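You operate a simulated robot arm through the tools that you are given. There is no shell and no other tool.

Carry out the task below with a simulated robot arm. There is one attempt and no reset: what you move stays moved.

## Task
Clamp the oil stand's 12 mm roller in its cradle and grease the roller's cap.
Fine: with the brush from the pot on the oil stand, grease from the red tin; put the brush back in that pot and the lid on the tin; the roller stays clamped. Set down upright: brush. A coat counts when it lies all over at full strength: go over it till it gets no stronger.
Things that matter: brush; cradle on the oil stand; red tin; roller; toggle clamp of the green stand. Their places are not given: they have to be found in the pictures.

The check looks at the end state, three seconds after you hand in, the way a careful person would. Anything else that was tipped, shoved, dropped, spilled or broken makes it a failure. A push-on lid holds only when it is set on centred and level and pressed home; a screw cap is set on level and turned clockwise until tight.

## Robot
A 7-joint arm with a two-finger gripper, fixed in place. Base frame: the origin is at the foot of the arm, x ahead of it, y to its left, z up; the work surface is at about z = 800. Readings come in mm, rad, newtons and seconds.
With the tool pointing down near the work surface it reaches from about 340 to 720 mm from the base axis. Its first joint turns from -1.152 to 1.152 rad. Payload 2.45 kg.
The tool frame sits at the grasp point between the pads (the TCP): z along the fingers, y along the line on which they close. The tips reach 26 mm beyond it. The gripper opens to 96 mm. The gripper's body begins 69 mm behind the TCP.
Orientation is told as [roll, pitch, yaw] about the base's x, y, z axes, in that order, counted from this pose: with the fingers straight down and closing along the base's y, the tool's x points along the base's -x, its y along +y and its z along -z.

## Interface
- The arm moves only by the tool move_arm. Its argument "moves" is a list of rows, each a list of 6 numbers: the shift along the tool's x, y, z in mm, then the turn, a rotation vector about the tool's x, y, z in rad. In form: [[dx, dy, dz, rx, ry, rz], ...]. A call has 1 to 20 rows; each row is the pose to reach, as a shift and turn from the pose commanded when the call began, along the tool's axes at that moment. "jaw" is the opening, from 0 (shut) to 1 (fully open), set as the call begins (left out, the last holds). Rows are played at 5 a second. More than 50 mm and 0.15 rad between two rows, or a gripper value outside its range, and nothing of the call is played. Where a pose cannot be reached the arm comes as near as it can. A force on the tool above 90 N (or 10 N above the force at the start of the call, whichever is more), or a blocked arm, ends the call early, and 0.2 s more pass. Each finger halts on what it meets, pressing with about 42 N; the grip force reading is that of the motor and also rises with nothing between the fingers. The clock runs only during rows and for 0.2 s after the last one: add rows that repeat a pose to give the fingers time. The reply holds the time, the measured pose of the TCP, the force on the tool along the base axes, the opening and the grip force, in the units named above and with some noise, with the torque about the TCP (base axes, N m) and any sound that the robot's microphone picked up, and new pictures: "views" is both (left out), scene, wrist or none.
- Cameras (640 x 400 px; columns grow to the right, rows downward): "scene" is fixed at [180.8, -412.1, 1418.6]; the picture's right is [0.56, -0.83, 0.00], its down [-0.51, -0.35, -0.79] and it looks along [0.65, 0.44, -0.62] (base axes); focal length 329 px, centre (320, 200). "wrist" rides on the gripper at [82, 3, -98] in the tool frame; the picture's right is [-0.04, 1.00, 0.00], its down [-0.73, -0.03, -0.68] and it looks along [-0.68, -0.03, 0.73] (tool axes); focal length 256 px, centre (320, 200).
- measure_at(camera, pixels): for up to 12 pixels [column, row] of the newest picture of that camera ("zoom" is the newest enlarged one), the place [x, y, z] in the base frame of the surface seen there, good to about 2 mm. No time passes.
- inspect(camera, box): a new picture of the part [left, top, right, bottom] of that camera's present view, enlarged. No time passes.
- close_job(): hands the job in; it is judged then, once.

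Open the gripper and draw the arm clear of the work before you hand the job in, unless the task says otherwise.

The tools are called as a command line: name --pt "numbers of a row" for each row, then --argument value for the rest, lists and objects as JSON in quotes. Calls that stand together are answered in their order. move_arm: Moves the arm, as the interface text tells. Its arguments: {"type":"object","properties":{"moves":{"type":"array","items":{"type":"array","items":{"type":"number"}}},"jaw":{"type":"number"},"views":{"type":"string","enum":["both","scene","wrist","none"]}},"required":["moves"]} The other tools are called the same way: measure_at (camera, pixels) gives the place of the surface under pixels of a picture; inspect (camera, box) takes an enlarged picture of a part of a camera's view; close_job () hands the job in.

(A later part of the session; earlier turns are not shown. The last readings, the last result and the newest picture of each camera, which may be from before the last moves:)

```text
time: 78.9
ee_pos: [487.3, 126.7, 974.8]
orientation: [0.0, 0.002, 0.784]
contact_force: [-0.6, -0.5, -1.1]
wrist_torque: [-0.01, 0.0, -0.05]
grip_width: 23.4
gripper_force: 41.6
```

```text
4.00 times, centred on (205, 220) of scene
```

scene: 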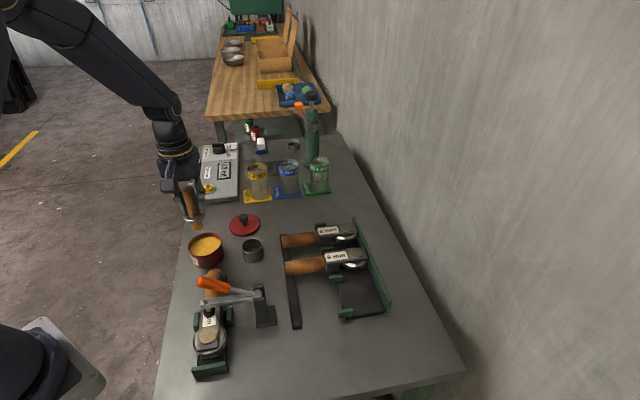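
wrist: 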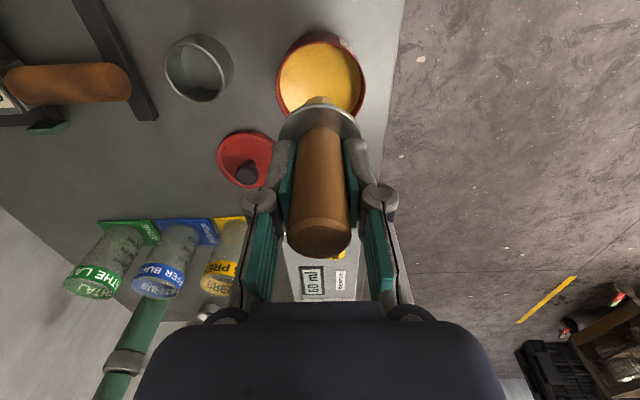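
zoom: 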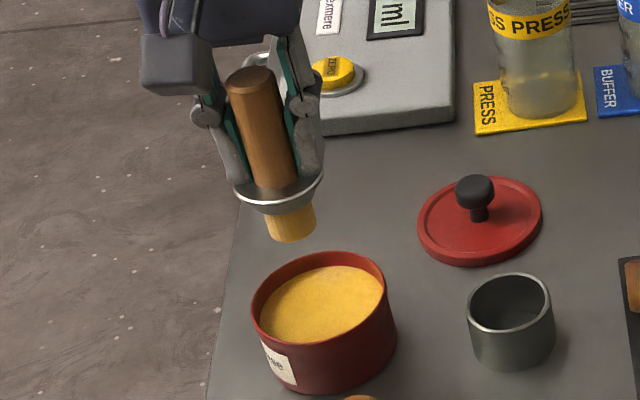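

measure_at --camera "zoom" --pixels '[[290, 240], [270, 232], [312, 228], [292, 225], [252, 82], [235, 85], [270, 80], [262, 120], [275, 165], [280, 212], [238, 190], [322, 178]]'

```text
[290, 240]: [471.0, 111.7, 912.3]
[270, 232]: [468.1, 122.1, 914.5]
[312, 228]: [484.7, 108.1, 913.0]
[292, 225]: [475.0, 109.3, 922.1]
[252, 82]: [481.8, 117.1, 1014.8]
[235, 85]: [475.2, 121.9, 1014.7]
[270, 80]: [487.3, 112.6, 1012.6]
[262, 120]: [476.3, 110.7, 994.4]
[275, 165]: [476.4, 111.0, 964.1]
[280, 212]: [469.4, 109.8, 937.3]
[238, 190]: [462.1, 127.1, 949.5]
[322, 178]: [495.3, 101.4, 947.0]
```

The brush is upright again but now sits ~10 mm toward tool +x in the pads, which helps reach on the cap. I'll go back over the cap at height, then lower to ~15 mm above it.

move_arm --pt "0 0 -42 0 0 0" --pt "0 0 -85 0 0 0" --pt "40 -4 -85 0 0 0" --pt "80 -8 -85 0 0 0" --pt "120 -12 -85 0 0 0" --pt "160 -16 -85 0 0 0" --pt "200 -20 -85 0 0 0" --pt "233.4 -22.7 -85 0 0 0" --pt "233.4 -22.7 -45 0 0 0" --pt "233.4 -22.7 -5 0 0 0" --pt "233.4 -22.7 30 0 0 0" --pt "233.4 -22.7 45 0 0 0" --pt "233.4 -22.7 45 0 0 0"

inspect --camera "wrist" --box '[260, 20, 380, 150]'

inspect --camera "scene" --box '[185, 290, 245, 370]'

measure_at --camera "zoom" --pixels '[[265, 205], [238, 200], [310, 190]]'

```text
time: 81.7
ee_pos: [339.2, -53.4, 927.4]
orientation: [0.0, 0.0, 0.782]
contact_force: [0.4, -0.2, -1.0]
wrist_torque: [-0.02, -0.01, 0.0]
grip_width: 23.1
gripper_force: 41.5
```

scene: 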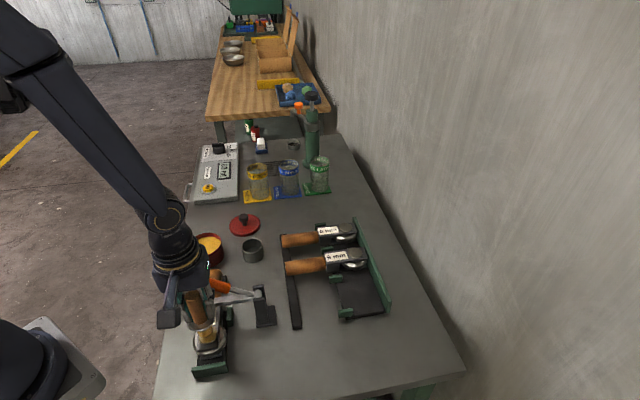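
wrist: 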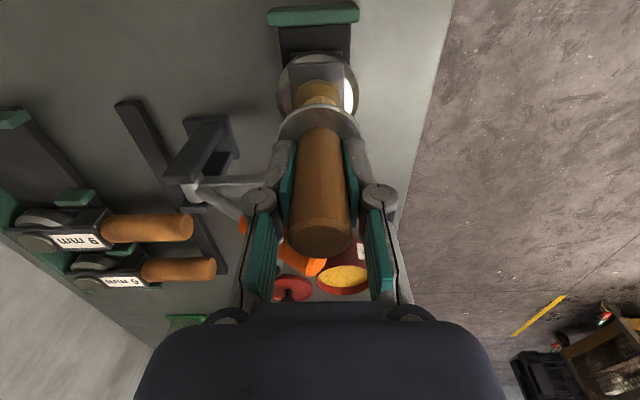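

```text
3.08 times, centred on (320, 85) of wrist
```

zoom: 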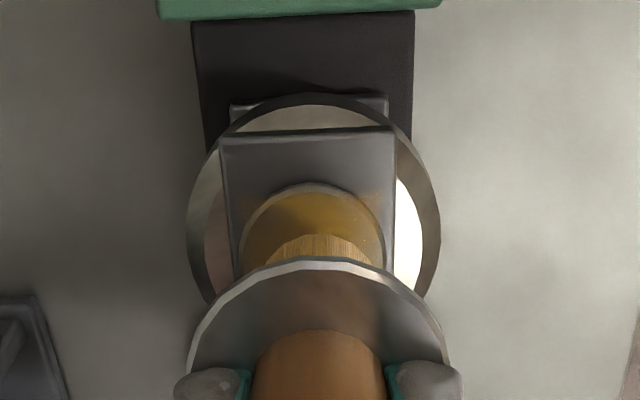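

```text
5.00 times, centred on (215, 330) of scene
```

zoom: 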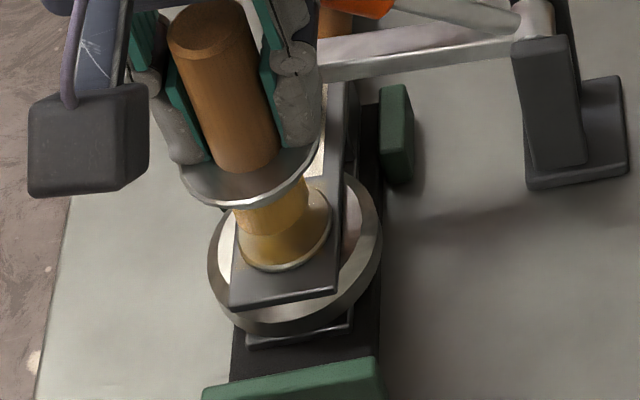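

```text
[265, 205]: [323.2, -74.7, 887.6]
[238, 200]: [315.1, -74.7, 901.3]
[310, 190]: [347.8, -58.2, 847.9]
```

measure_at --camera "zoom" --pixels '[[268, 233], [242, 225], [300, 222], [270, 220], [235, 212], [306, 205], [282, 262], [242, 250], [328, 225], [200, 30], [215, 25], [240, 160]]'

```text
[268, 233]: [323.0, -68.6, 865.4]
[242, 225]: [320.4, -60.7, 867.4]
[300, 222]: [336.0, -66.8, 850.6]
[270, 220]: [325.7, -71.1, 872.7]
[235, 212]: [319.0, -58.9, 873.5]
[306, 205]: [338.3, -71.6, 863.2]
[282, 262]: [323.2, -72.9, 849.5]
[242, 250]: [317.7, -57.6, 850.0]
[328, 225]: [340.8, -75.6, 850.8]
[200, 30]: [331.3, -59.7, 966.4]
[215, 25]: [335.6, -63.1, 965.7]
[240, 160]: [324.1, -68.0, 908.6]
```

Bristle centre is within ~1.5 mm of the cap centre, with the tip about 15 mm above it. I'll lower to contact and sweep circles of 5 and 3 mm.

move_arm --pt "1 -1 7 0 0 0" --pt "1 -1 12 0 0 0" --pt "1 -1 14 0 0 0" --pt "1 -1 14 0 0 0" --views "none"

```text
time: 82.7
ee_pos: [339.6, -57.8, 914.6]
orientation: [0.0, 0.001, 0.784]
contact_force: [-6.0, 2.8, 39.7]
wrist_torque: [0.21, 0.27, -0.01]
grip_width: 23.2
gripper_force: 42.1
```

Contact at 40 N; I'll ease 0.7 mm and sweep.

move_arm --pt "0 0 -0.7 0 0 0" --pt "5 0 -0.7 0 0 0" --pt "4.3 2.5 -0.7 0 0 0" --pt "2.5 4.3 -0.7 0 0 0" --pt "0 5 -0.7 0 0 0" --pt "-2.5 4.3 -0.7 0 0 0" --pt "-4.3 2.5 -0.7 0 0 0" --pt "-5 0 -0.7 0 0 0" --pt "-4.3 -2.5 -0.7 0 0 0" --pt "-2.5 -4.3 -0.7 0 0 0" --pt "0 -5 -0.7 0 0 0" --pt "2.5 -4.3 -0.7 0 0 0" --pt "4.3 -2.5 -0.7 0 0 0" --pt "3 0 -0.7 0 0 0" --pt "0 3 -0.7 0 0 0" --pt "-3 0 -0.7 0 0 0" --pt "0 -3 -0.7 0 0 0" --pt "0 0 -0.7 0 0 0" --views "none"

```text
time: 86.5
ee_pos: [338.8, -57.2, 916.7]
orientation: [-0.001, 0.0, 0.784]
contact_force: [0.3, -0.4, -0.7]
wrist_torque: [0.03, -0.03, -0.05]
grip_width: 23.1
gripper_force: 41.6
```

No contact at the end of the sweep. I'll go back down to the 40 N level less a hair and sweep again.

move_arm --pt "0 0 0.8 0 0 0" --pt "0 0 0.8 0 0 0" --views "none"

move_arm --pt "5 0 0 0 0 0" --pt "4.3 2.5 0 0 0 0" --pt "2.5 4.3 0 0 0 0" --pt "0 5 0 0 0 0" --pt "-2.5 4.3 0 0 0 0" --pt "-4.3 2.5 0 0 0 0" --pt "-5 0 0 0 0 0" --views "none"

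```text
time: 87.1
ee_pos: [337.9, -56.1, 916.3]
orientation: [0.001, -0.001, 0.783]
contact_force: [-1.2, -2.1, 14.3]
wrist_torque: [-0.1, 0.1, 0.01]
grip_width: 23.5
gripper_force: 42.0
```

```text
time: 88.7
ee_pos: [340.0, -52.4, 915.1]
orientation: [0.004, 0.004, 0.787]
contact_force: [-16.1, 1.3, 44.5]
wrist_torque: [0.08, 0.87, -0.02]
grip_width: 23.2
gripper_force: 41.9
```

Good contact (44 N). I'll finish the other half circle and return to centre.

move_arm --pt "0.7 -2.5 -0.3 0 0 0" --pt "2.5 -4.3 -0.3 0 0 0" --pt "5 -5 -0.3 0 0 0" --pt "7.5 -4.3 -0.3 0 0 0" --pt "9.3 -2.5 -0.3 0 0 0" --pt "10 0 -0.3 0 0 0" --pt "7 3 -0.3 0 0 0" --pt "3 3 -0.3 0 0 0" --pt "3 -3 -0.3 0 0 0" --pt "7 -3 -0.3 0 0 0" --pt "5 0 -0.3 0 0 0" --pt "5 0 -0.3 0 0 0" --views "none"

move_arm --pt "0 0 -30 0 0 0" --pt "0 0 -70 0 0 0" --pt "0 0 -110 0 0 0" --pt "0 0 -150 0 0 0" --pt "0 0 -150 0 0 0"

inspect --camera "scene" --box '[190, 310, 240, 360]'

inspect --camera "wrist" --box '[260, 0, 380, 110]'

```text
time: 91.3
ee_pos: [340.4, -56.9, 917.1]
orientation: [0.0, 0.0, 0.784]
contact_force: [0.2, 0.0, -0.7]
wrist_torque: [-0.01, -0.01, 0.06]
grip_width: 23.3
gripper_force: 41.5
```

```text
time: 92.5
ee_pos: [341.1, -55.5, 1067.0]
orientation: [0.0, 0.001, 0.784]
contact_force: [-0.3, 0.2, 0.4]
wrist_torque: [-0.04, -0.01, -0.01]
grip_width: 23.0
gripper_force: 41.5
```

scene: 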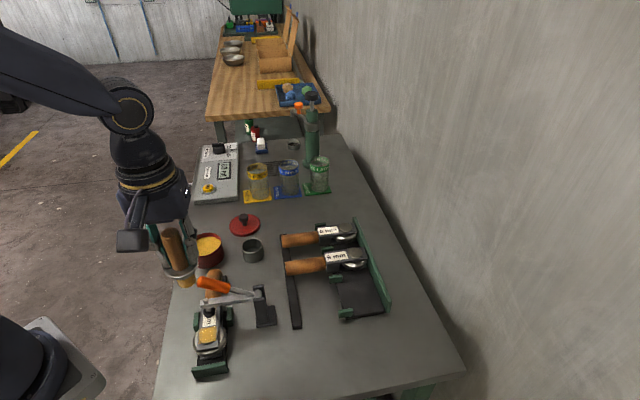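
wrist: 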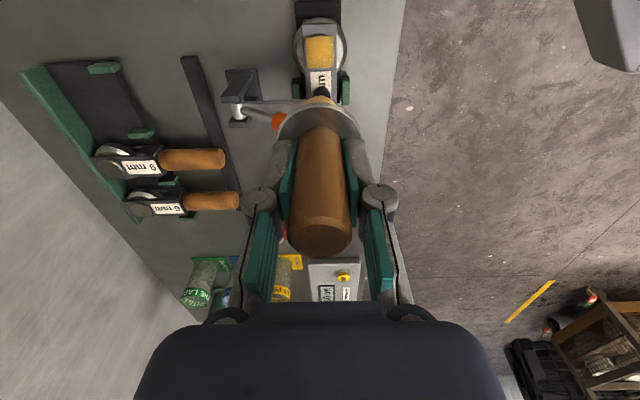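

```text
8.00 times, centred on (215, 335) of scene
```

zoom: 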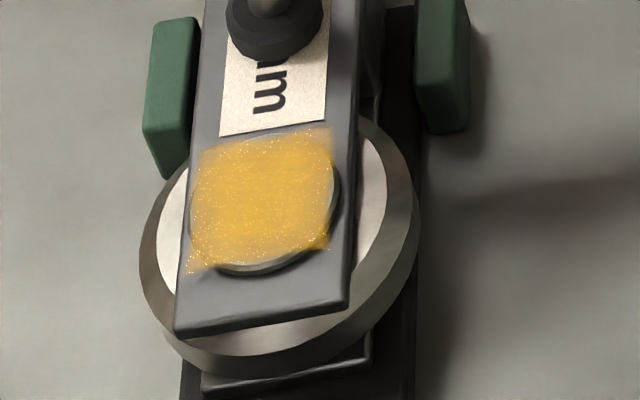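

```text
3.64 times, centred on (320, 55) of wrist
```

zoom: 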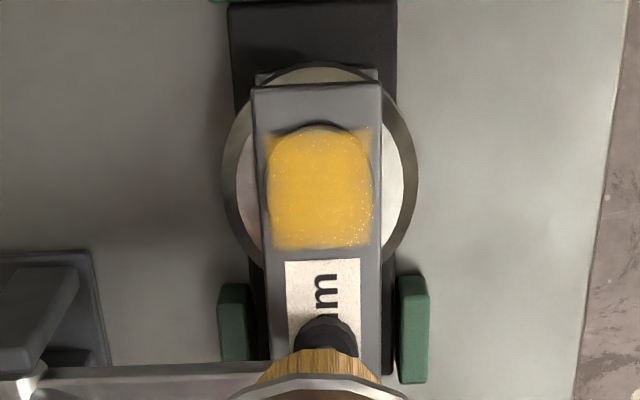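

The coat is now strong over most of the cap but fades toward the cradle-plate side (zoom y≈125) and edges. I'll go over it again with a wider sweep biased to that side.

move_arm --pt "3 0 40 0 0 0" --pt "3 0 80 0 0 0" --pt "3 0 120 0 0 0" --pt "3 0 145 0 0 0" --pt "3 0 150 0 0 0" --pt "3 0 150.5 0 0 0" --pt "3 0 150.5 0 0 0" --views "none"

```text
time: 94.1
ee_pos: [335.7, -58.8, 915.8]
orientation: [0.002, 0.0, 0.781]
contact_force: [-5.9, -2.6, 19.2]
wrist_torque: [-0.14, 0.35, 0.02]
grip_width: 23.1
gripper_force: 41.8
```

Contact at 19 N. I'll raster across the cap in lines.

move_arm --pt "4 0 0 0 0 0" --pt "4 6 0 0 0 0" --pt "4 0 0 0 0 0" --pt "4 -6 0 0 0 0" --pt "1 -6 0 0 0 0" --pt "1 0 0 0 0 0" --pt "1 6 0 0 0 0" --pt "-2 6 0 0 0 0" --pt "-2 0 0 0 0 0" --pt "-2 -6 0 0 0 0" --views "none"

move_arm --pt "-3 0 0 0 0 0" --pt "-3 6 0 0 0 0" --pt "-3 12 0 0 0 0" --pt "-6 12 0 0 0 0" --pt "-6 6 0 0 0 0" --pt "-6 0 0 0 0 0" --pt "0 0 0 0 0 0" --pt "5 0 0 0 0 0" --pt "5 6 0 0 0 0" --pt "5 12 0 0 0 0" --pt "0 12 0 0 0 0" --pt "0 6 0 0 0 0" --pt "0 6 0 0 0 0" --views "none"

```text
time: 96.3
ee_pos: [343.8, -61.7, 916.3]
orientation: [0.001, 0.001, 0.782]
contact_force: [-0.1, 0.6, 1.3]
wrist_torque: [0.06, -0.01, 0.04]
grip_width: 23.3
gripper_force: 42.1
out of reach, approached as far as the arm can: row 2
```

```text
time: 99.1
ee_pos: [338.2, -56.5, 915.9]
orientation: [-0.001, 0.0, 0.785]
contact_force: [-1.7, 3.1, 6.5]
wrist_torque: [0.22, 0.07, -0.03]
grip_width: 23.0
gripper_force: 42.4
out of reach, approached as far as the arm can: row 10
```

Still in light contact. I'll lift straight up and look at the coat.

move_arm --pt "0 0 -30 0 0 0" --pt "0 0 -70 0 0 0" --pt "0 0 -110 0 0 0" --pt "0 0 -150 0 0 0" --pt "0 0 -150 0 0 0"

inspect --camera "scene" --box '[190, 310, 240, 360]'

inspect --camera "wrist" --box '[280, 0, 360, 110]'

```text
time: 100.3
ee_pos: [337.6, -56.9, 1066.2]
orientation: [-0.001, 0.001, 0.784]
contact_force: [0.3, 0.3, -0.4]
wrist_torque: [0.02, 0.02, -0.01]
grip_width: 23.3
gripper_force: 41.5
```

scene: 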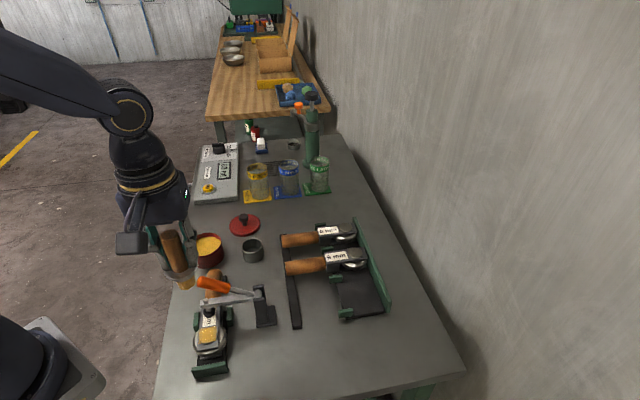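
wrist: 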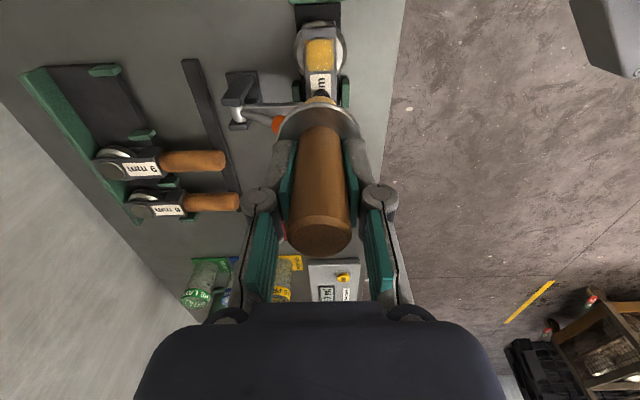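

```text
8.00 times, centred on (215, 335) of scene
```

zoom: 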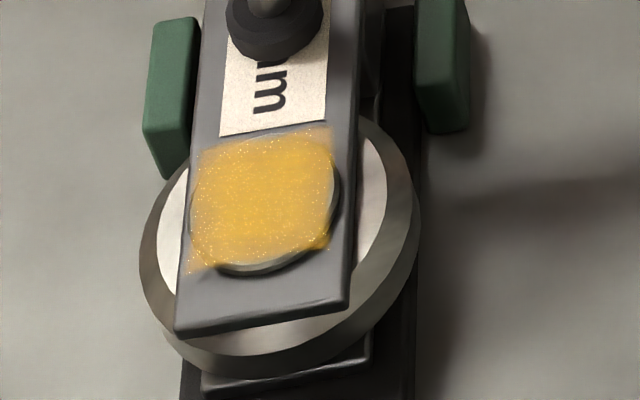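

```text
3.64 times, centred on (320, 55) of wrist
```

zoom: 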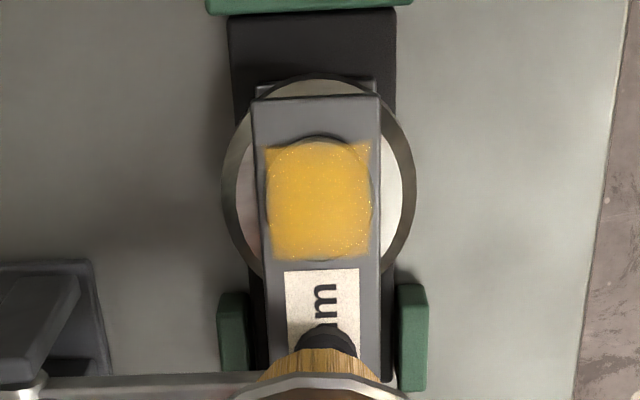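

The coat is much more even. To be sure it reaches full strength I'll reload once more: back to the tin at height.

move_arm --pt "-40 4 0 0 0 0" --pt "-80 8 0 0 0 0" --pt "-120 12 0 0 0 0" --pt "-160 15 0 0 0 0" --pt "-200 19 0 0 0 0" --pt "-237.2 22.3 0 0 0 0" --pt "-237.2 22.3 40 0 0 0" --pt "-237.2 22.3 80 0 0 0" --pt "-237.2 22.3 120 0 0 0" --pt "-237.2 22.3 150 0 0 0" --pt "-237.2 22.3 150 0 0 0"

inspect --camera "scene" --box '[165, 180, 265, 280]'

```text
time: 102.7
ee_pos: [490.3, 126.2, 915.3]
orientation: [0.0, -0.001, 0.784]
contact_force: [0.1, 0.2, -0.6]
wrist_torque: [0.03, -0.01, -0.03]
grip_width: 23.3
gripper_force: 41.5
```

scene: 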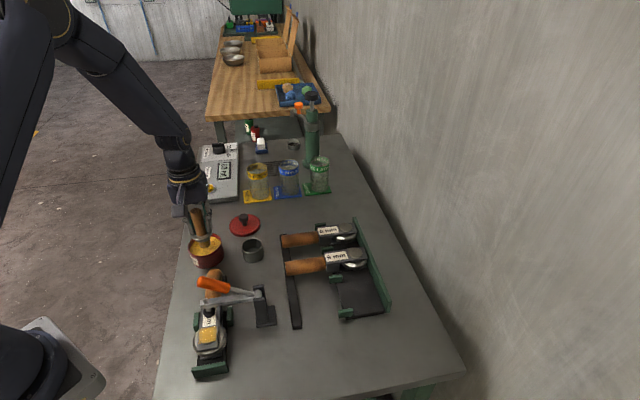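
wrist: 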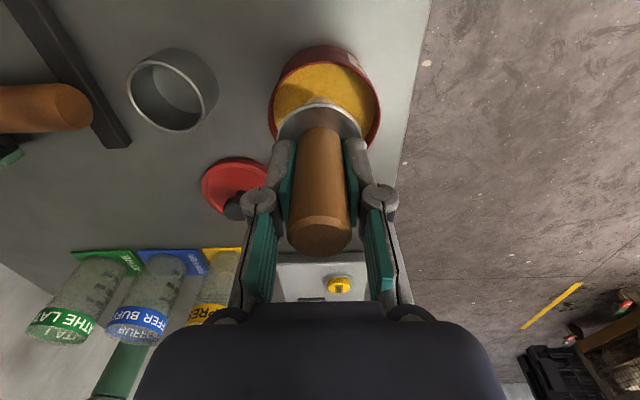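

```text
4.00 times, centred on (215, 230) of scene
```

zoom: 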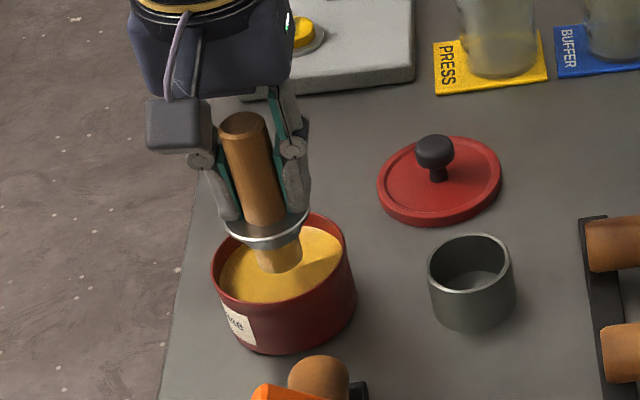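

The bristles look paler, so reloading is right. I'll press in gently and swirl.

move_arm --pt "0 0 6 0 0 0" --pt "0 0 11 0 0 0" --pt "0 0 13.5 0 0 0" --pt "0 0 14.5 0 0 0" --pt "0 0 14.5 0 0 0" --views "none"

```text
time: 103.9
ee_pos: [491.0, 124.3, 902.1]
orientation: [0.0, -0.003, 0.783]
contact_force: [-5.8, -0.6, 22.7]
wrist_torque: [-0.08, 0.31, 0.01]
grip_width: 23.3
gripper_force: 42.5
```

move_arm --pt "3 0 0 0 0 0" --pt "0 3 0 0 0 0" --pt "-3 0 0 0 0 0" --pt "0 -3 0 0 0 0" --pt "0 0 0 0 0 0" --pt "0 0 0 0 0 0" --pt "0 0 -20 0 0 0" --pt "0 0 -50 0 0 0" --pt "0 0 -75 0 0 0" --pt "0 0 -75 0 0 0"

inspect --camera "scene" --box '[175, 170, 235, 270]'

measure_at --camera "zoom" --pixels '[[290, 236], [268, 230], [312, 225], [250, 78], [238, 80], [268, 76], [262, 120], [275, 165]]'

```text
time: 106.1
ee_pos: [490.4, 125.8, 977.7]
orientation: [0.003, 0.0, 0.783]
contact_force: [-0.3, 0.4, -0.6]
wrist_torque: [-0.01, 0.0, 0.03]
grip_width: 23.1
gripper_force: 41.1
```

scene: 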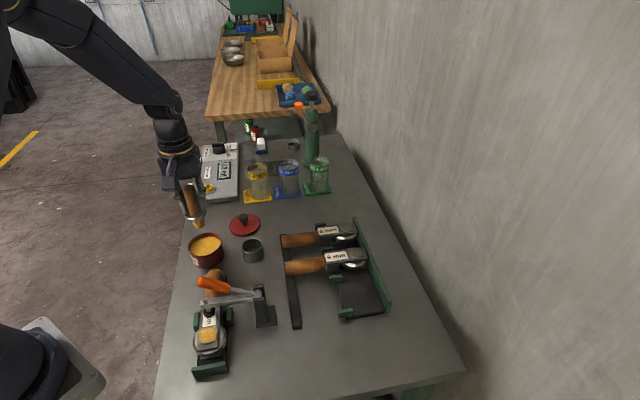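
wrist: 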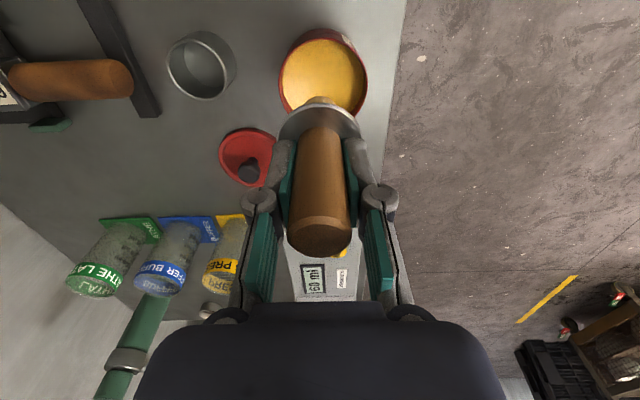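

```text
4.00 times, centred on (205, 220) of scene
```

zoom: 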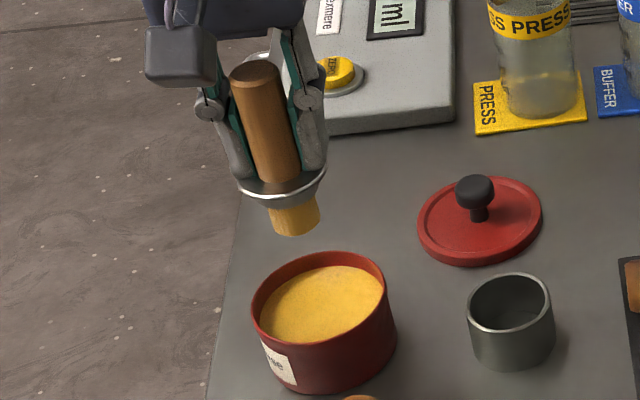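

```text
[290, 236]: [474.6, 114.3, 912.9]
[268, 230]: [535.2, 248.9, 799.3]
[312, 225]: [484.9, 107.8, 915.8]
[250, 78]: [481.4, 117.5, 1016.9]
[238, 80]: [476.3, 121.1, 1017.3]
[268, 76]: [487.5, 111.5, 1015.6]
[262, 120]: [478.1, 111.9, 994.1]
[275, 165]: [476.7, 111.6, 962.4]
```

The bristles are reloaded and upright. I'll check in the wrist view where the handle sits in the pads, since it seems close to their edge.

inspect --camera "wrist" --box '[220, 80, 420, 280]'

inspect --camera "scene" --box '[170, 160, 220, 240]'

```text
2.00 times, centred on (320, 180) of wrist
```

zoom: 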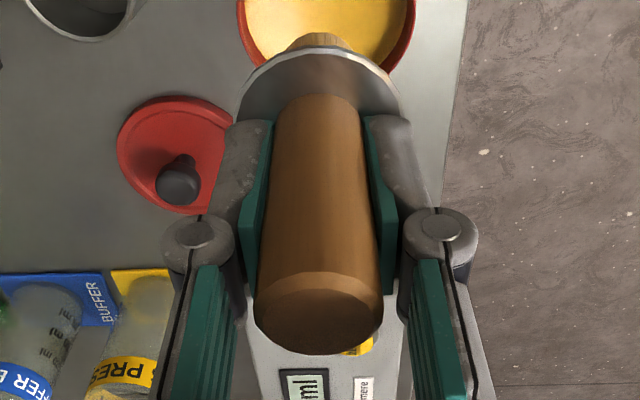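

```text
5.00 times, centred on (195, 200) of scene
```

zoom: 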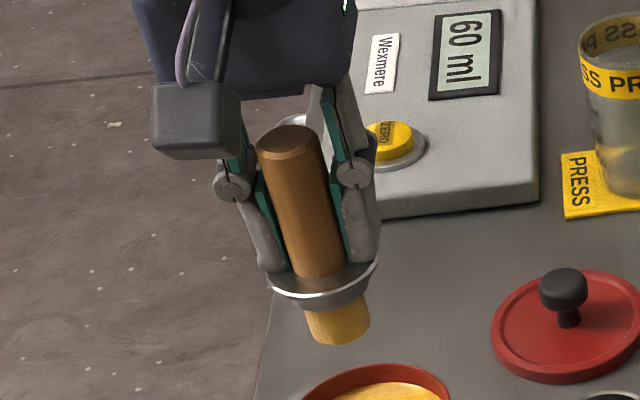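

The handle still has solid pad contact. I'll return to the cap for the final coat with light forces.

move_arm --pt "0 0 -42 0 0 0" --pt "0 0 -85 0 0 0" --pt "40 -4 -85 0 0 0" --pt "80 -8 -85 0 0 0" --pt "120 -11 -85 0 0 0" --pt "160 -15 -85 0 0 0" --pt "200 -19 -85 0 0 0" --pt "234 -21.5 -85 0 0 0" --pt "234 -21.5 -45 0 0 0" --pt "234 -21.5 -5 0 0 0" --pt "234 -21.5 30 0 0 0" --pt "234 -21.5 48 0 0 0" --pt "234 -21.5 48 0 0 0" --views "none"

inspect --camera "scene" --box '[185, 290, 245, 370]'

inspect --camera "wrist" --box '[260, 20, 380, 150]'

```text
time: 108.9
ee_pos: [340.6, -53.8, 928.8]
orientation: [0.0, 0.0, 0.784]
contact_force: [-0.4, -0.6, -0.4]
wrist_torque: [0.0, 0.03, 0.02]
grip_width: 23.5
gripper_force: 42.2
```

```text
5.00 times, centred on (215, 330) of scene
```

zoom: 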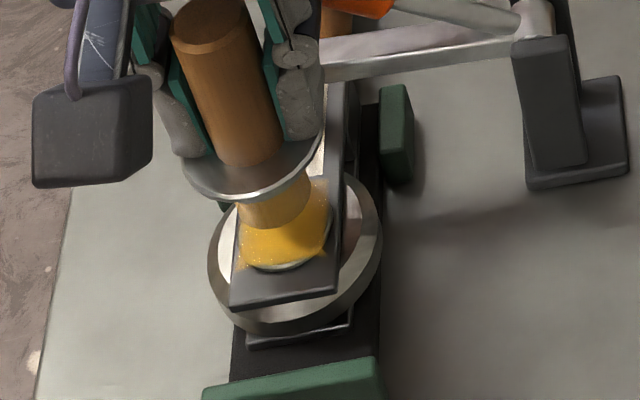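

```text
3.08 times, centred on (320, 85) of wrist
```

zoom: 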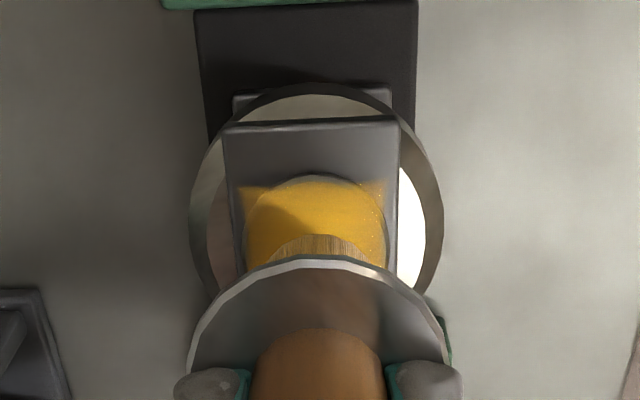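

Aligned as before. I'll lower to contact.

move_arm --pt "1 -1 7 0 0 0" --pt "1 -1 12 0 0 0" --pt "1 -1 13.5 0 0 0" --pt "1 -1 13.5 0 0 0" --views "none"

```text
time: 109.9
ee_pos: [340.3, -56.4, 916.6]
orientation: [-0.003, -0.002, 0.782]
contact_force: [-4.6, 2.1, 53.8]
wrist_torque: [0.11, 0.2, -0.01]
grip_width: 23.4
gripper_force: 42.4
```

54 N is firm; I'll ease 0.8 mm and raster over the whole cap.

move_arm --pt "0 0 -0.8 0 0 0" --pt "4 0 -0.8 0 0 0" --pt "6 4 -0.8 0 0 0" --pt "6 0 -0.8 0 0 0" --pt "6 -6 -0.8 0 0 0" --pt "3 -6 -0.8 0 0 0" --pt "3 0 -0.8 0 0 0" --pt "3 6 -0.8 0 0 0" --pt "0 6 -0.8 0 0 0" --pt "0 0 -0.8 0 0 0" --pt "0 -6 -0.8 0 0 0" --pt "-3 -6 -0.8 0 0 0" --pt "-3 0 -0.8 0 0 0" --pt "-3 6 -0.8 0 0 0" --pt "-6 6 -0.8 0 0 0" --pt "-6 0 -0.8 0 0 0" --pt "-6 -6 -0.8 0 0 0" --pt "-3 -6 -0.8 0 0 0" --pt "0 0 -0.8 0 0 0" --pt "0 0 -0.8 0 0 0" --views "none"

```text
time: 114.1
ee_pos: [342.6, -56.6, 915.2]
orientation: [-0.006, -0.004, 0.781]
contact_force: [9.9, -5.3, 23.0]
wrist_torque: [-0.26, -0.61, -0.01]
grip_width: 23.3
gripper_force: 41.9
```

Contact kept throughout (23 N). I'll do a second pass along the other direction, then lift straight up and compare.

move_arm --pt "6 0 0 0 0 0" --pt "6 5 0 0 0 0" --pt "0 5 0 0 0 0" --pt "-6 5 0 0 0 0" --pt "-6 2 0 0 0 0" --pt "0 2 0 0 0 0" --pt "6 2 0 0 0 0" --pt "6 -2 0 0 0 0" --pt "0 -2 0 0 0 0" --pt "-6 -2 0 0 0 0" --pt "-6 -6 0 0 0 0" --pt "0 -6 0 0 0 0" --pt "6 -6 0 0 0 0" --pt "3 -3 0 0 0 0" --pt "0 0 0 0 0 0" --views "none"

move_arm --pt "0 0 -30 0 0 0" --pt "0 0 -70 0 0 0" --pt "0 0 -110 0 0 0" --pt "0 0 -150 0 0 0" --pt "0 0 -150 0 0 0"

inspect --camera "scene" --box '[190, 310, 240, 360]'

inspect --camera "wrist" --box '[280, 0, 360, 110]'

```text
time: 117.3
ee_pos: [341.0, -56.9, 916.8]
orientation: [-0.001, 0.001, 0.779]
contact_force: [3.7, -15.1, 34.6]
wrist_torque: [-0.98, -0.14, 0.02]
grip_width: 23.5
gripper_force: 42.0
```

```text
time: 118.5
ee_pos: [337.9, -56.5, 1066.7]
orientation: [0.002, 0.001, 0.786]
contact_force: [0.4, 0.6, -0.2]
wrist_torque: [0.0, -0.01, 0.02]
grip_width: 23.1
gripper_force: 42.1
```

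scene: 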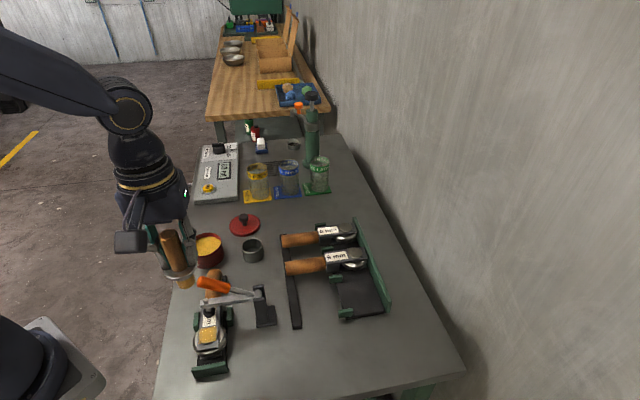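
wrist: 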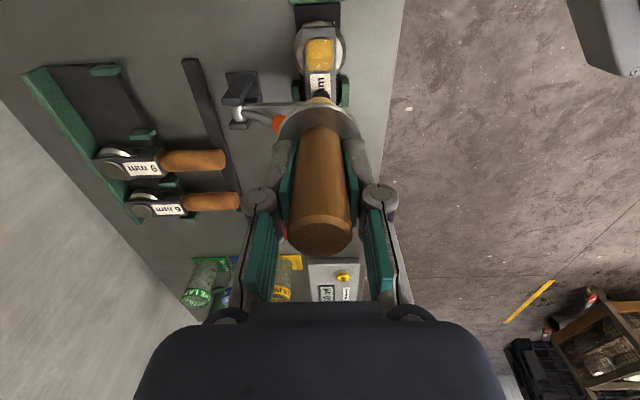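

```text
8.00 times, centred on (215, 335) of scene
```

zoom: 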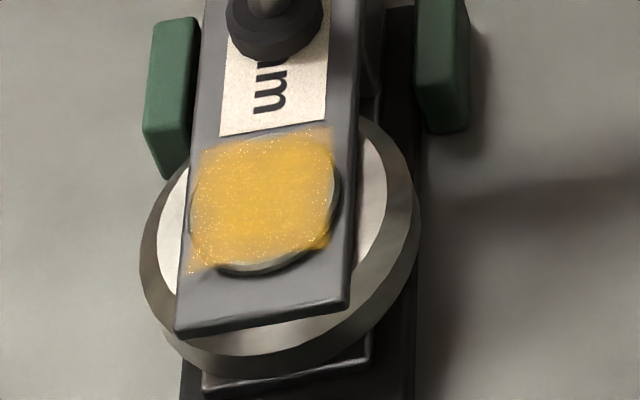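

```text
3.64 times, centred on (320, 55) of wrist
```

zoom: 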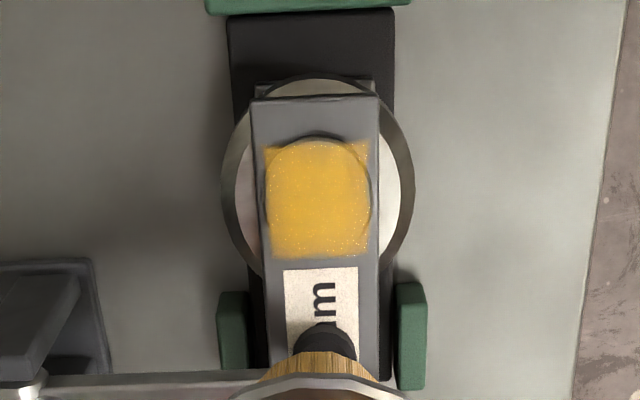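

The coat looks even and nearly unchanged from before this pass. I'll look closer for weak spots at the edges.

inspect --camera "scene" --box '[203, 320, 227, 348]'

inspect --camera "wrist" --box '[302, 32, 338, 78]'

```text
14.29 times, centred on (215, 334) of scene
```

zoom: 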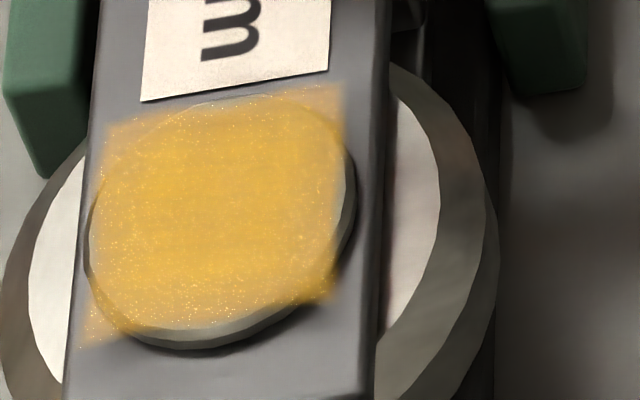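

```text
8.70 times, centred on (320, 55) of wrist
```

zoom: 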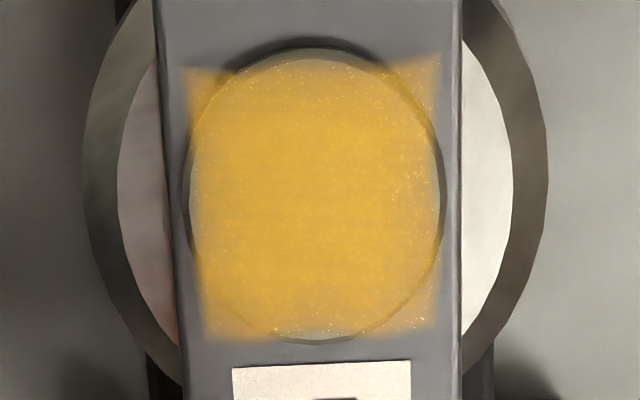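

It looks even; I'll make one more light pass with a slightly wider extent to be sure the rims and corners are at full strength.

move_arm --pt "0 0 40 0 0 0" --pt "0 0 80 0 0 0" --pt "0 0 120 0 0 0" --pt "0 0 143 0 0 0" --pt "0 0 149 0 0 0" --pt "0 0 149.6 0 0 0" --pt "0 0 149.6 0 0 0" --views "none"

```text
time: 120.1
ee_pos: [340.4, -57.2, 917.4]
orientation: [0.001, 0.001, 0.783]
contact_force: [1.3, 0.7, 1.9]
wrist_torque: [-0.03, -0.05, 0.0]
grip_width: 23.1
gripper_force: 42.1
```

move_arm --pt "0 0 0.5 0 0 0" --pt "5 0 0.5 0 0 0" --pt "8 -4 0.5 0 0 0" --pt "8 -8 0.5 0 0 0" --pt "4 -8 0.5 0 0 0" --pt "0 -8 0.5 0 0 0" --pt "-4 -8 0.5 0 0 0" --pt "-7 -8 0.5 0 0 0" --pt "-7 -4 0.5 0 0 0" --pt "-7 0 0.5 0 0 0" --pt "-7 4 0.5 0 0 0" --pt "-7 8 0.5 0 0 0" --pt "-3 8 0.5 0 0 0" --pt "0 8 0.5 0 0 0" --pt "4 8 0.5 0 0 0" --pt "7 7 0.5 0 0 0" --pt "8 3 0.5 0 0 0" --pt "8 0 0.5 0 0 0" --pt "4 0 0.5 0 0 0" --pt "0 0 0.5 0 0 0" --views "none"

move_arm --pt "0 0 -30 0 0 0" --pt "0 0 -70 0 0 0" --pt "0 0 -110 0 0 0" --pt "0 0 -150 0 0 0" --pt "0 0 -150 0 0 0"

inspect --camera "wrist" --box '[302, 32, 338, 78]'

inspect --camera "scene" --box '[203, 320, 227, 348]'

```text
time: 124.3
ee_pos: [338.5, -56.7, 914.9]
orientation: [0.001, 0.003, 0.777]
contact_force: [-15.8, -13.0, 48.6]
wrist_torque: [-0.97, 1.01, -0.05]
grip_width: 23.2
gripper_force: 41.4
out of reach, approached as far as the arm can: row 15, 16
```

```text
time: 125.5
ee_pos: [342.5, -55.1, 1067.2]
orientation: [-0.001, 0.001, 0.783]
contact_force: [0.2, -0.1, 0.8]
wrist_torque: [-0.04, 0.03, -0.02]
grip_width: 23.4
gripper_force: 42.0
```

scene: 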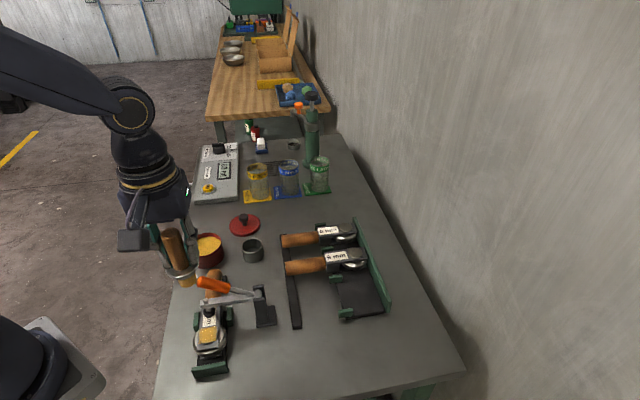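
wrist: 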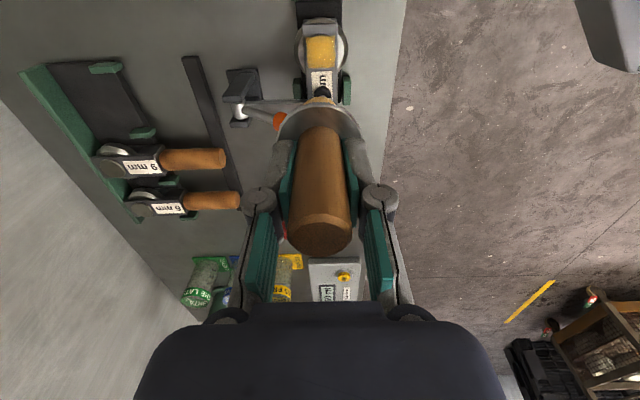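

```text
8.70 times, centred on (320, 55) of wrist
```

zoom: 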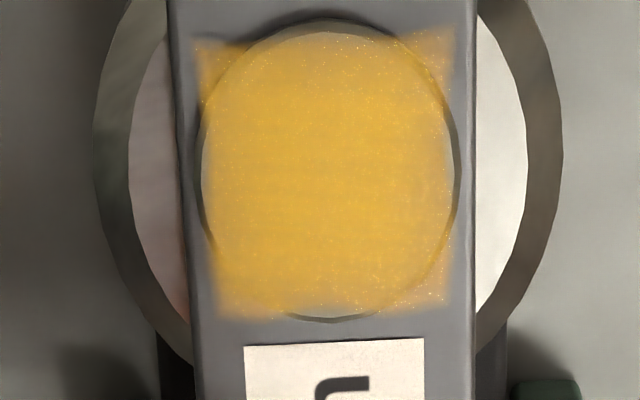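

```text
14.29 times, centred on (215, 334) of scene
```

zoom: 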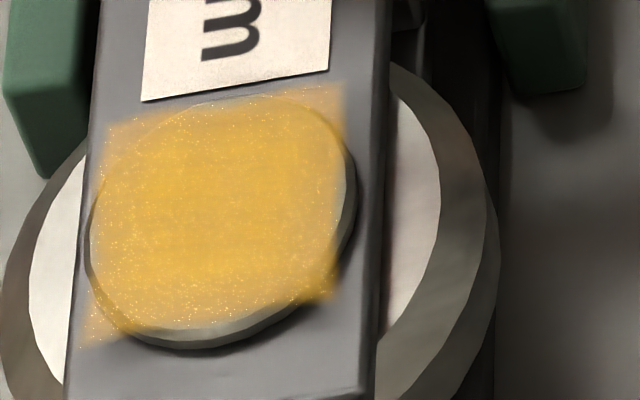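

The coat has not changed further: it's saturated. Now I'll measure the brush's position and tilt in the hand before returning it to the pot.

inspect --camera "scene" --box '[145, 215, 215, 295]'

```text
5.00 times, centred on (180, 255) of scene
```

zoom: 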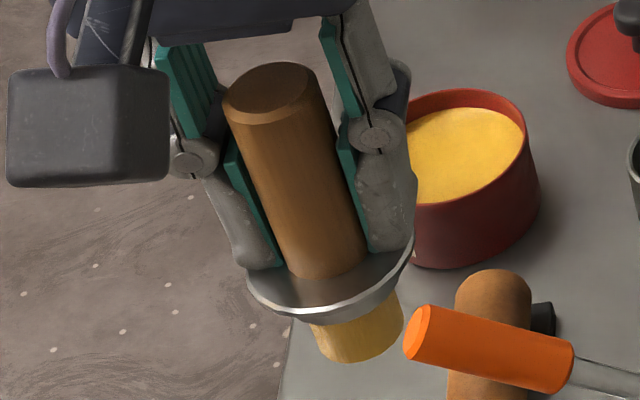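

measure_at --camera "zoom" --pixels '[[355, 360], [320, 345], [398, 335], [360, 335], [268, 90], [228, 105], [312, 80], [265, 65], [295, 150], [320, 215], [250, 275], [412, 250]]'

```text
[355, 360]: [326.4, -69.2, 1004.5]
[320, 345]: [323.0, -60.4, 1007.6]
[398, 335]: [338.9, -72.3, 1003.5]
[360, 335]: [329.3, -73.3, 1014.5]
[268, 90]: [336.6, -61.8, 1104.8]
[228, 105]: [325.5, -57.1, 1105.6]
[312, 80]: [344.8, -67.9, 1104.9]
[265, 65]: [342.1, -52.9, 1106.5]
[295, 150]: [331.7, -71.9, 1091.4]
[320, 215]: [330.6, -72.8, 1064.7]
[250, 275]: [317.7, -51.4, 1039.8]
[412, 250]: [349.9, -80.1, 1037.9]
```

The brush is upright within ~1.5°, axis ≈(334.5,−62.8), tip 63.5 mm below TCP. I'll carry it at height to above the pot and stop with the tip ~25 mm over the rim.

move_arm --pt "-38 -14 0 0 0 0" --pt "-75 -28 0 0 0 0" --pt "-113 -42 0 0 0 0" --pt "-150 -56 0 0 0 0" --pt "-188 -70 0 0 0 0" --pt "-225.4 -84.4 0 0 0 0" --pt "-225.4 -84.4 40 0 0 0" --pt "-225.4 -84.4 80 0 0 0" --pt "-225.4 -84.4 120 0 0 0" --pt "-225.4 -84.4 143 0 0 0" --pt "-225.4 -84.4 143 0 0 0"

inspect --camera "scene" --box '[220, 190, 285, 270]'

inspect --camera "wrist" --box '[250, 20, 390, 150]'

```text
time: 127.9
ee_pos: [560.8, 44.3, 922.0]
orientation: [0.0, 0.001, 0.783]
contact_force: [0.3, -0.9, -1.1]
wrist_torque: [0.0, 0.01, 0.0]
grip_width: 23.3
gripper_force: 42.0
```

scene: 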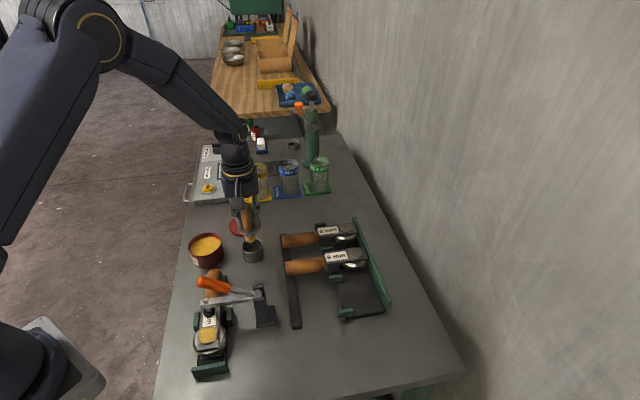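
wrist: 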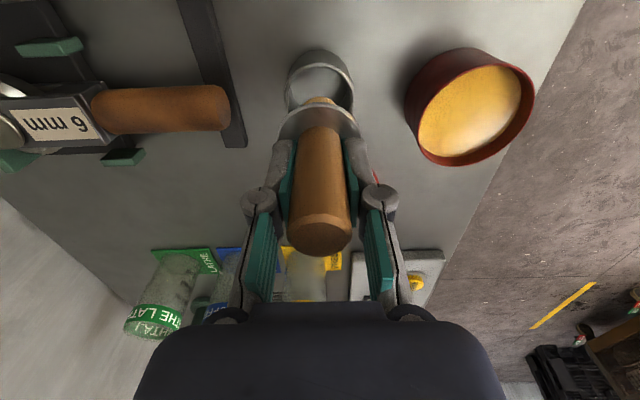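

```text
5.00 times, centred on (252, 230) of scene
```

zoom: 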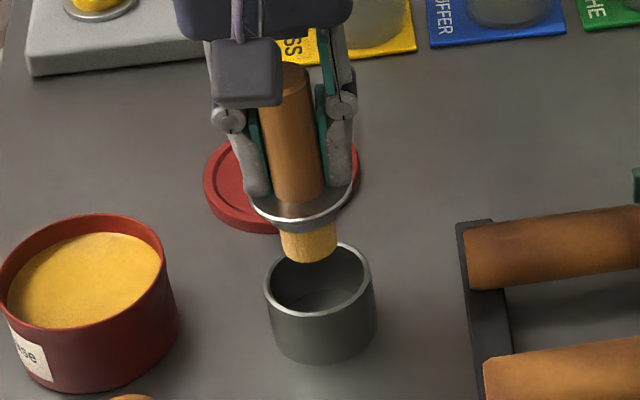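

```text
3.08 times, centred on (320, 85) of wrist
```

zoom: 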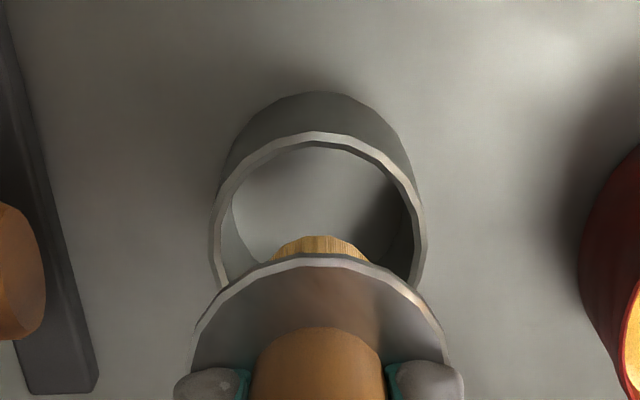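

I'll measure the rim from this wrist view, then the bristles from the scene view.

measure_at --camera "zoom" --pixels '[[214, 230], [422, 230], [320, 136], [240, 165], [400, 165], [320, 245], [280, 250], [362, 252]]'

inspect --camera "scene" --box '[220, 190, 285, 270]'

measure_at --camera "zoom" --pixels '[[308, 261], [285, 253], [335, 248], [308, 245], [267, 290], [373, 278], [345, 246], [320, 313], [295, 80], [292, 150], [295, 190], [283, 235]]'

```text
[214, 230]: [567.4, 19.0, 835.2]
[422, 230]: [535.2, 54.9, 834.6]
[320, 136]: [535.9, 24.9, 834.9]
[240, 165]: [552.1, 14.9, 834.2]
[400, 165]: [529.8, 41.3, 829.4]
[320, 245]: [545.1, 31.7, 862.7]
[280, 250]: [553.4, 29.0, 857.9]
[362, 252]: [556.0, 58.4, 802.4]
```

```text
5.00 times, centred on (252, 230) of scene
```

zoom: 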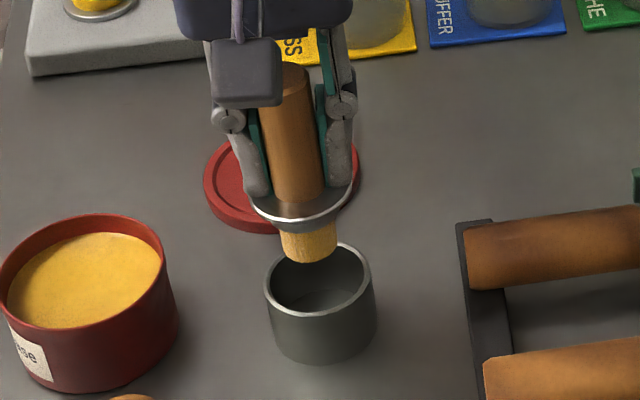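

```text
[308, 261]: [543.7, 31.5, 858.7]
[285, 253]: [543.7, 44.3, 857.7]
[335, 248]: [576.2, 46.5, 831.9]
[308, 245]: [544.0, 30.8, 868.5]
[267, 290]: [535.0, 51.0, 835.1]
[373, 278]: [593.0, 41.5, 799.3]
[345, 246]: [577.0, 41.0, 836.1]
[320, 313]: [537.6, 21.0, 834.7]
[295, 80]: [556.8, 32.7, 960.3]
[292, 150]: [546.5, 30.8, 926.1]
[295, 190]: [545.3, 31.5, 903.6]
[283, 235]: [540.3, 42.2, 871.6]
```

Bristle centre is within 2–3 mm of pot centre (553.2,37.4); slack is ~9 mm. I'll correct slightly and lower the brush into the pot, slowing near the seat (TCP ≈869.5).

move_arm --pt "1 -1.5 10 0 0 0" --pt "1 -1.5 22 0 0 0" --pt "1 -1.5 34 0 0 0" --pt "1 -1.5 44 0 0 0" --pt "1 -1.5 48 0 0 0" --pt "1 -1.5 48 0 0 0"

inspect --camera "scene" --box '[220, 190, 285, 270]'

```text
time: 129.3
ee_pos: [560.3, 41.5, 874.7]
orientation: [0.0, 0.001, 0.783]
contact_force: [-0.3, -0.4, 0.1]
wrist_torque: [0.02, -0.01, 0.01]
grip_width: 23.5
gripper_force: 41.6
```

scene: 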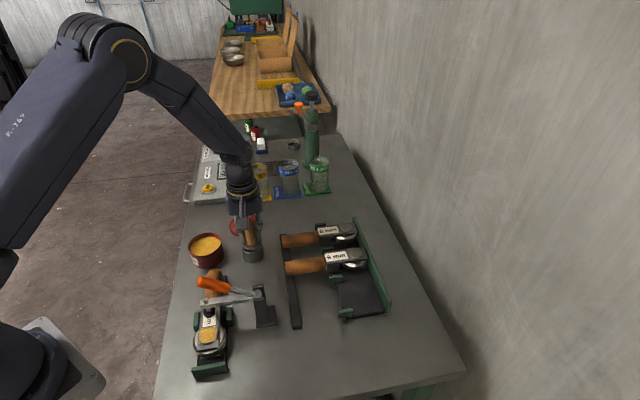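
wrist: 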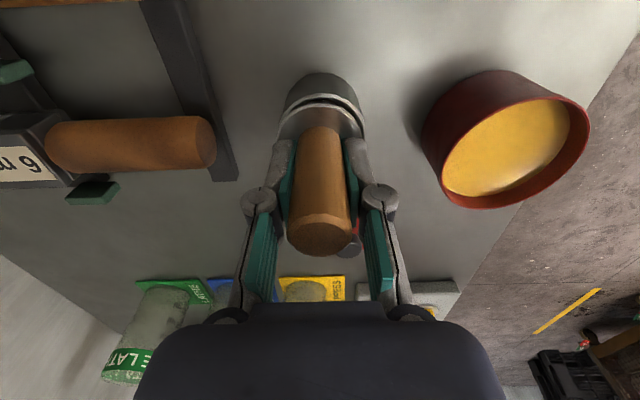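

```text
5.00 times, centred on (252, 230) of scene
```

zoom: 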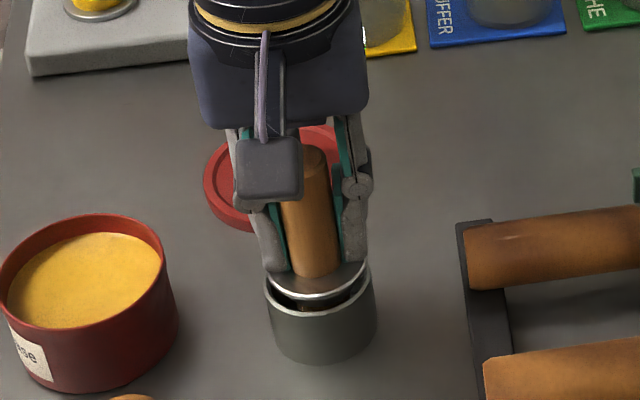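

The bristles are inside the pot without contact. I'll step down gently until it seats.

move_arm --pt "0 0 1.5 0 0 0" --pt "0 0 3 0 0 0" --pt "0 0 3 0 0 0" --views "none"

```text
time: 130.1
ee_pos: [560.7, 41.3, 870.8]
orientation: [0.0, -0.001, 0.783]
contact_force: [0.2, 0.8, 0.0]
wrist_torque: [0.04, 0.0, -0.02]
grip_width: 23.2
gripper_force: 42.2
```

move_arm --pt "0 0 1 0 0 0" --pt "0 0 2 0 0 0" --pt "0 0 2 0 0 0" --views "none"

```text
time: 130.9
ee_pos: [560.4, 42.9, 870.1]
orientation: [-0.001, -0.002, 0.784]
contact_force: [-3.5, -1.2, 17.6]
wrist_torque: [-0.09, 0.21, 0.01]
grip_width: 23.0
gripper_force: 42.1
```

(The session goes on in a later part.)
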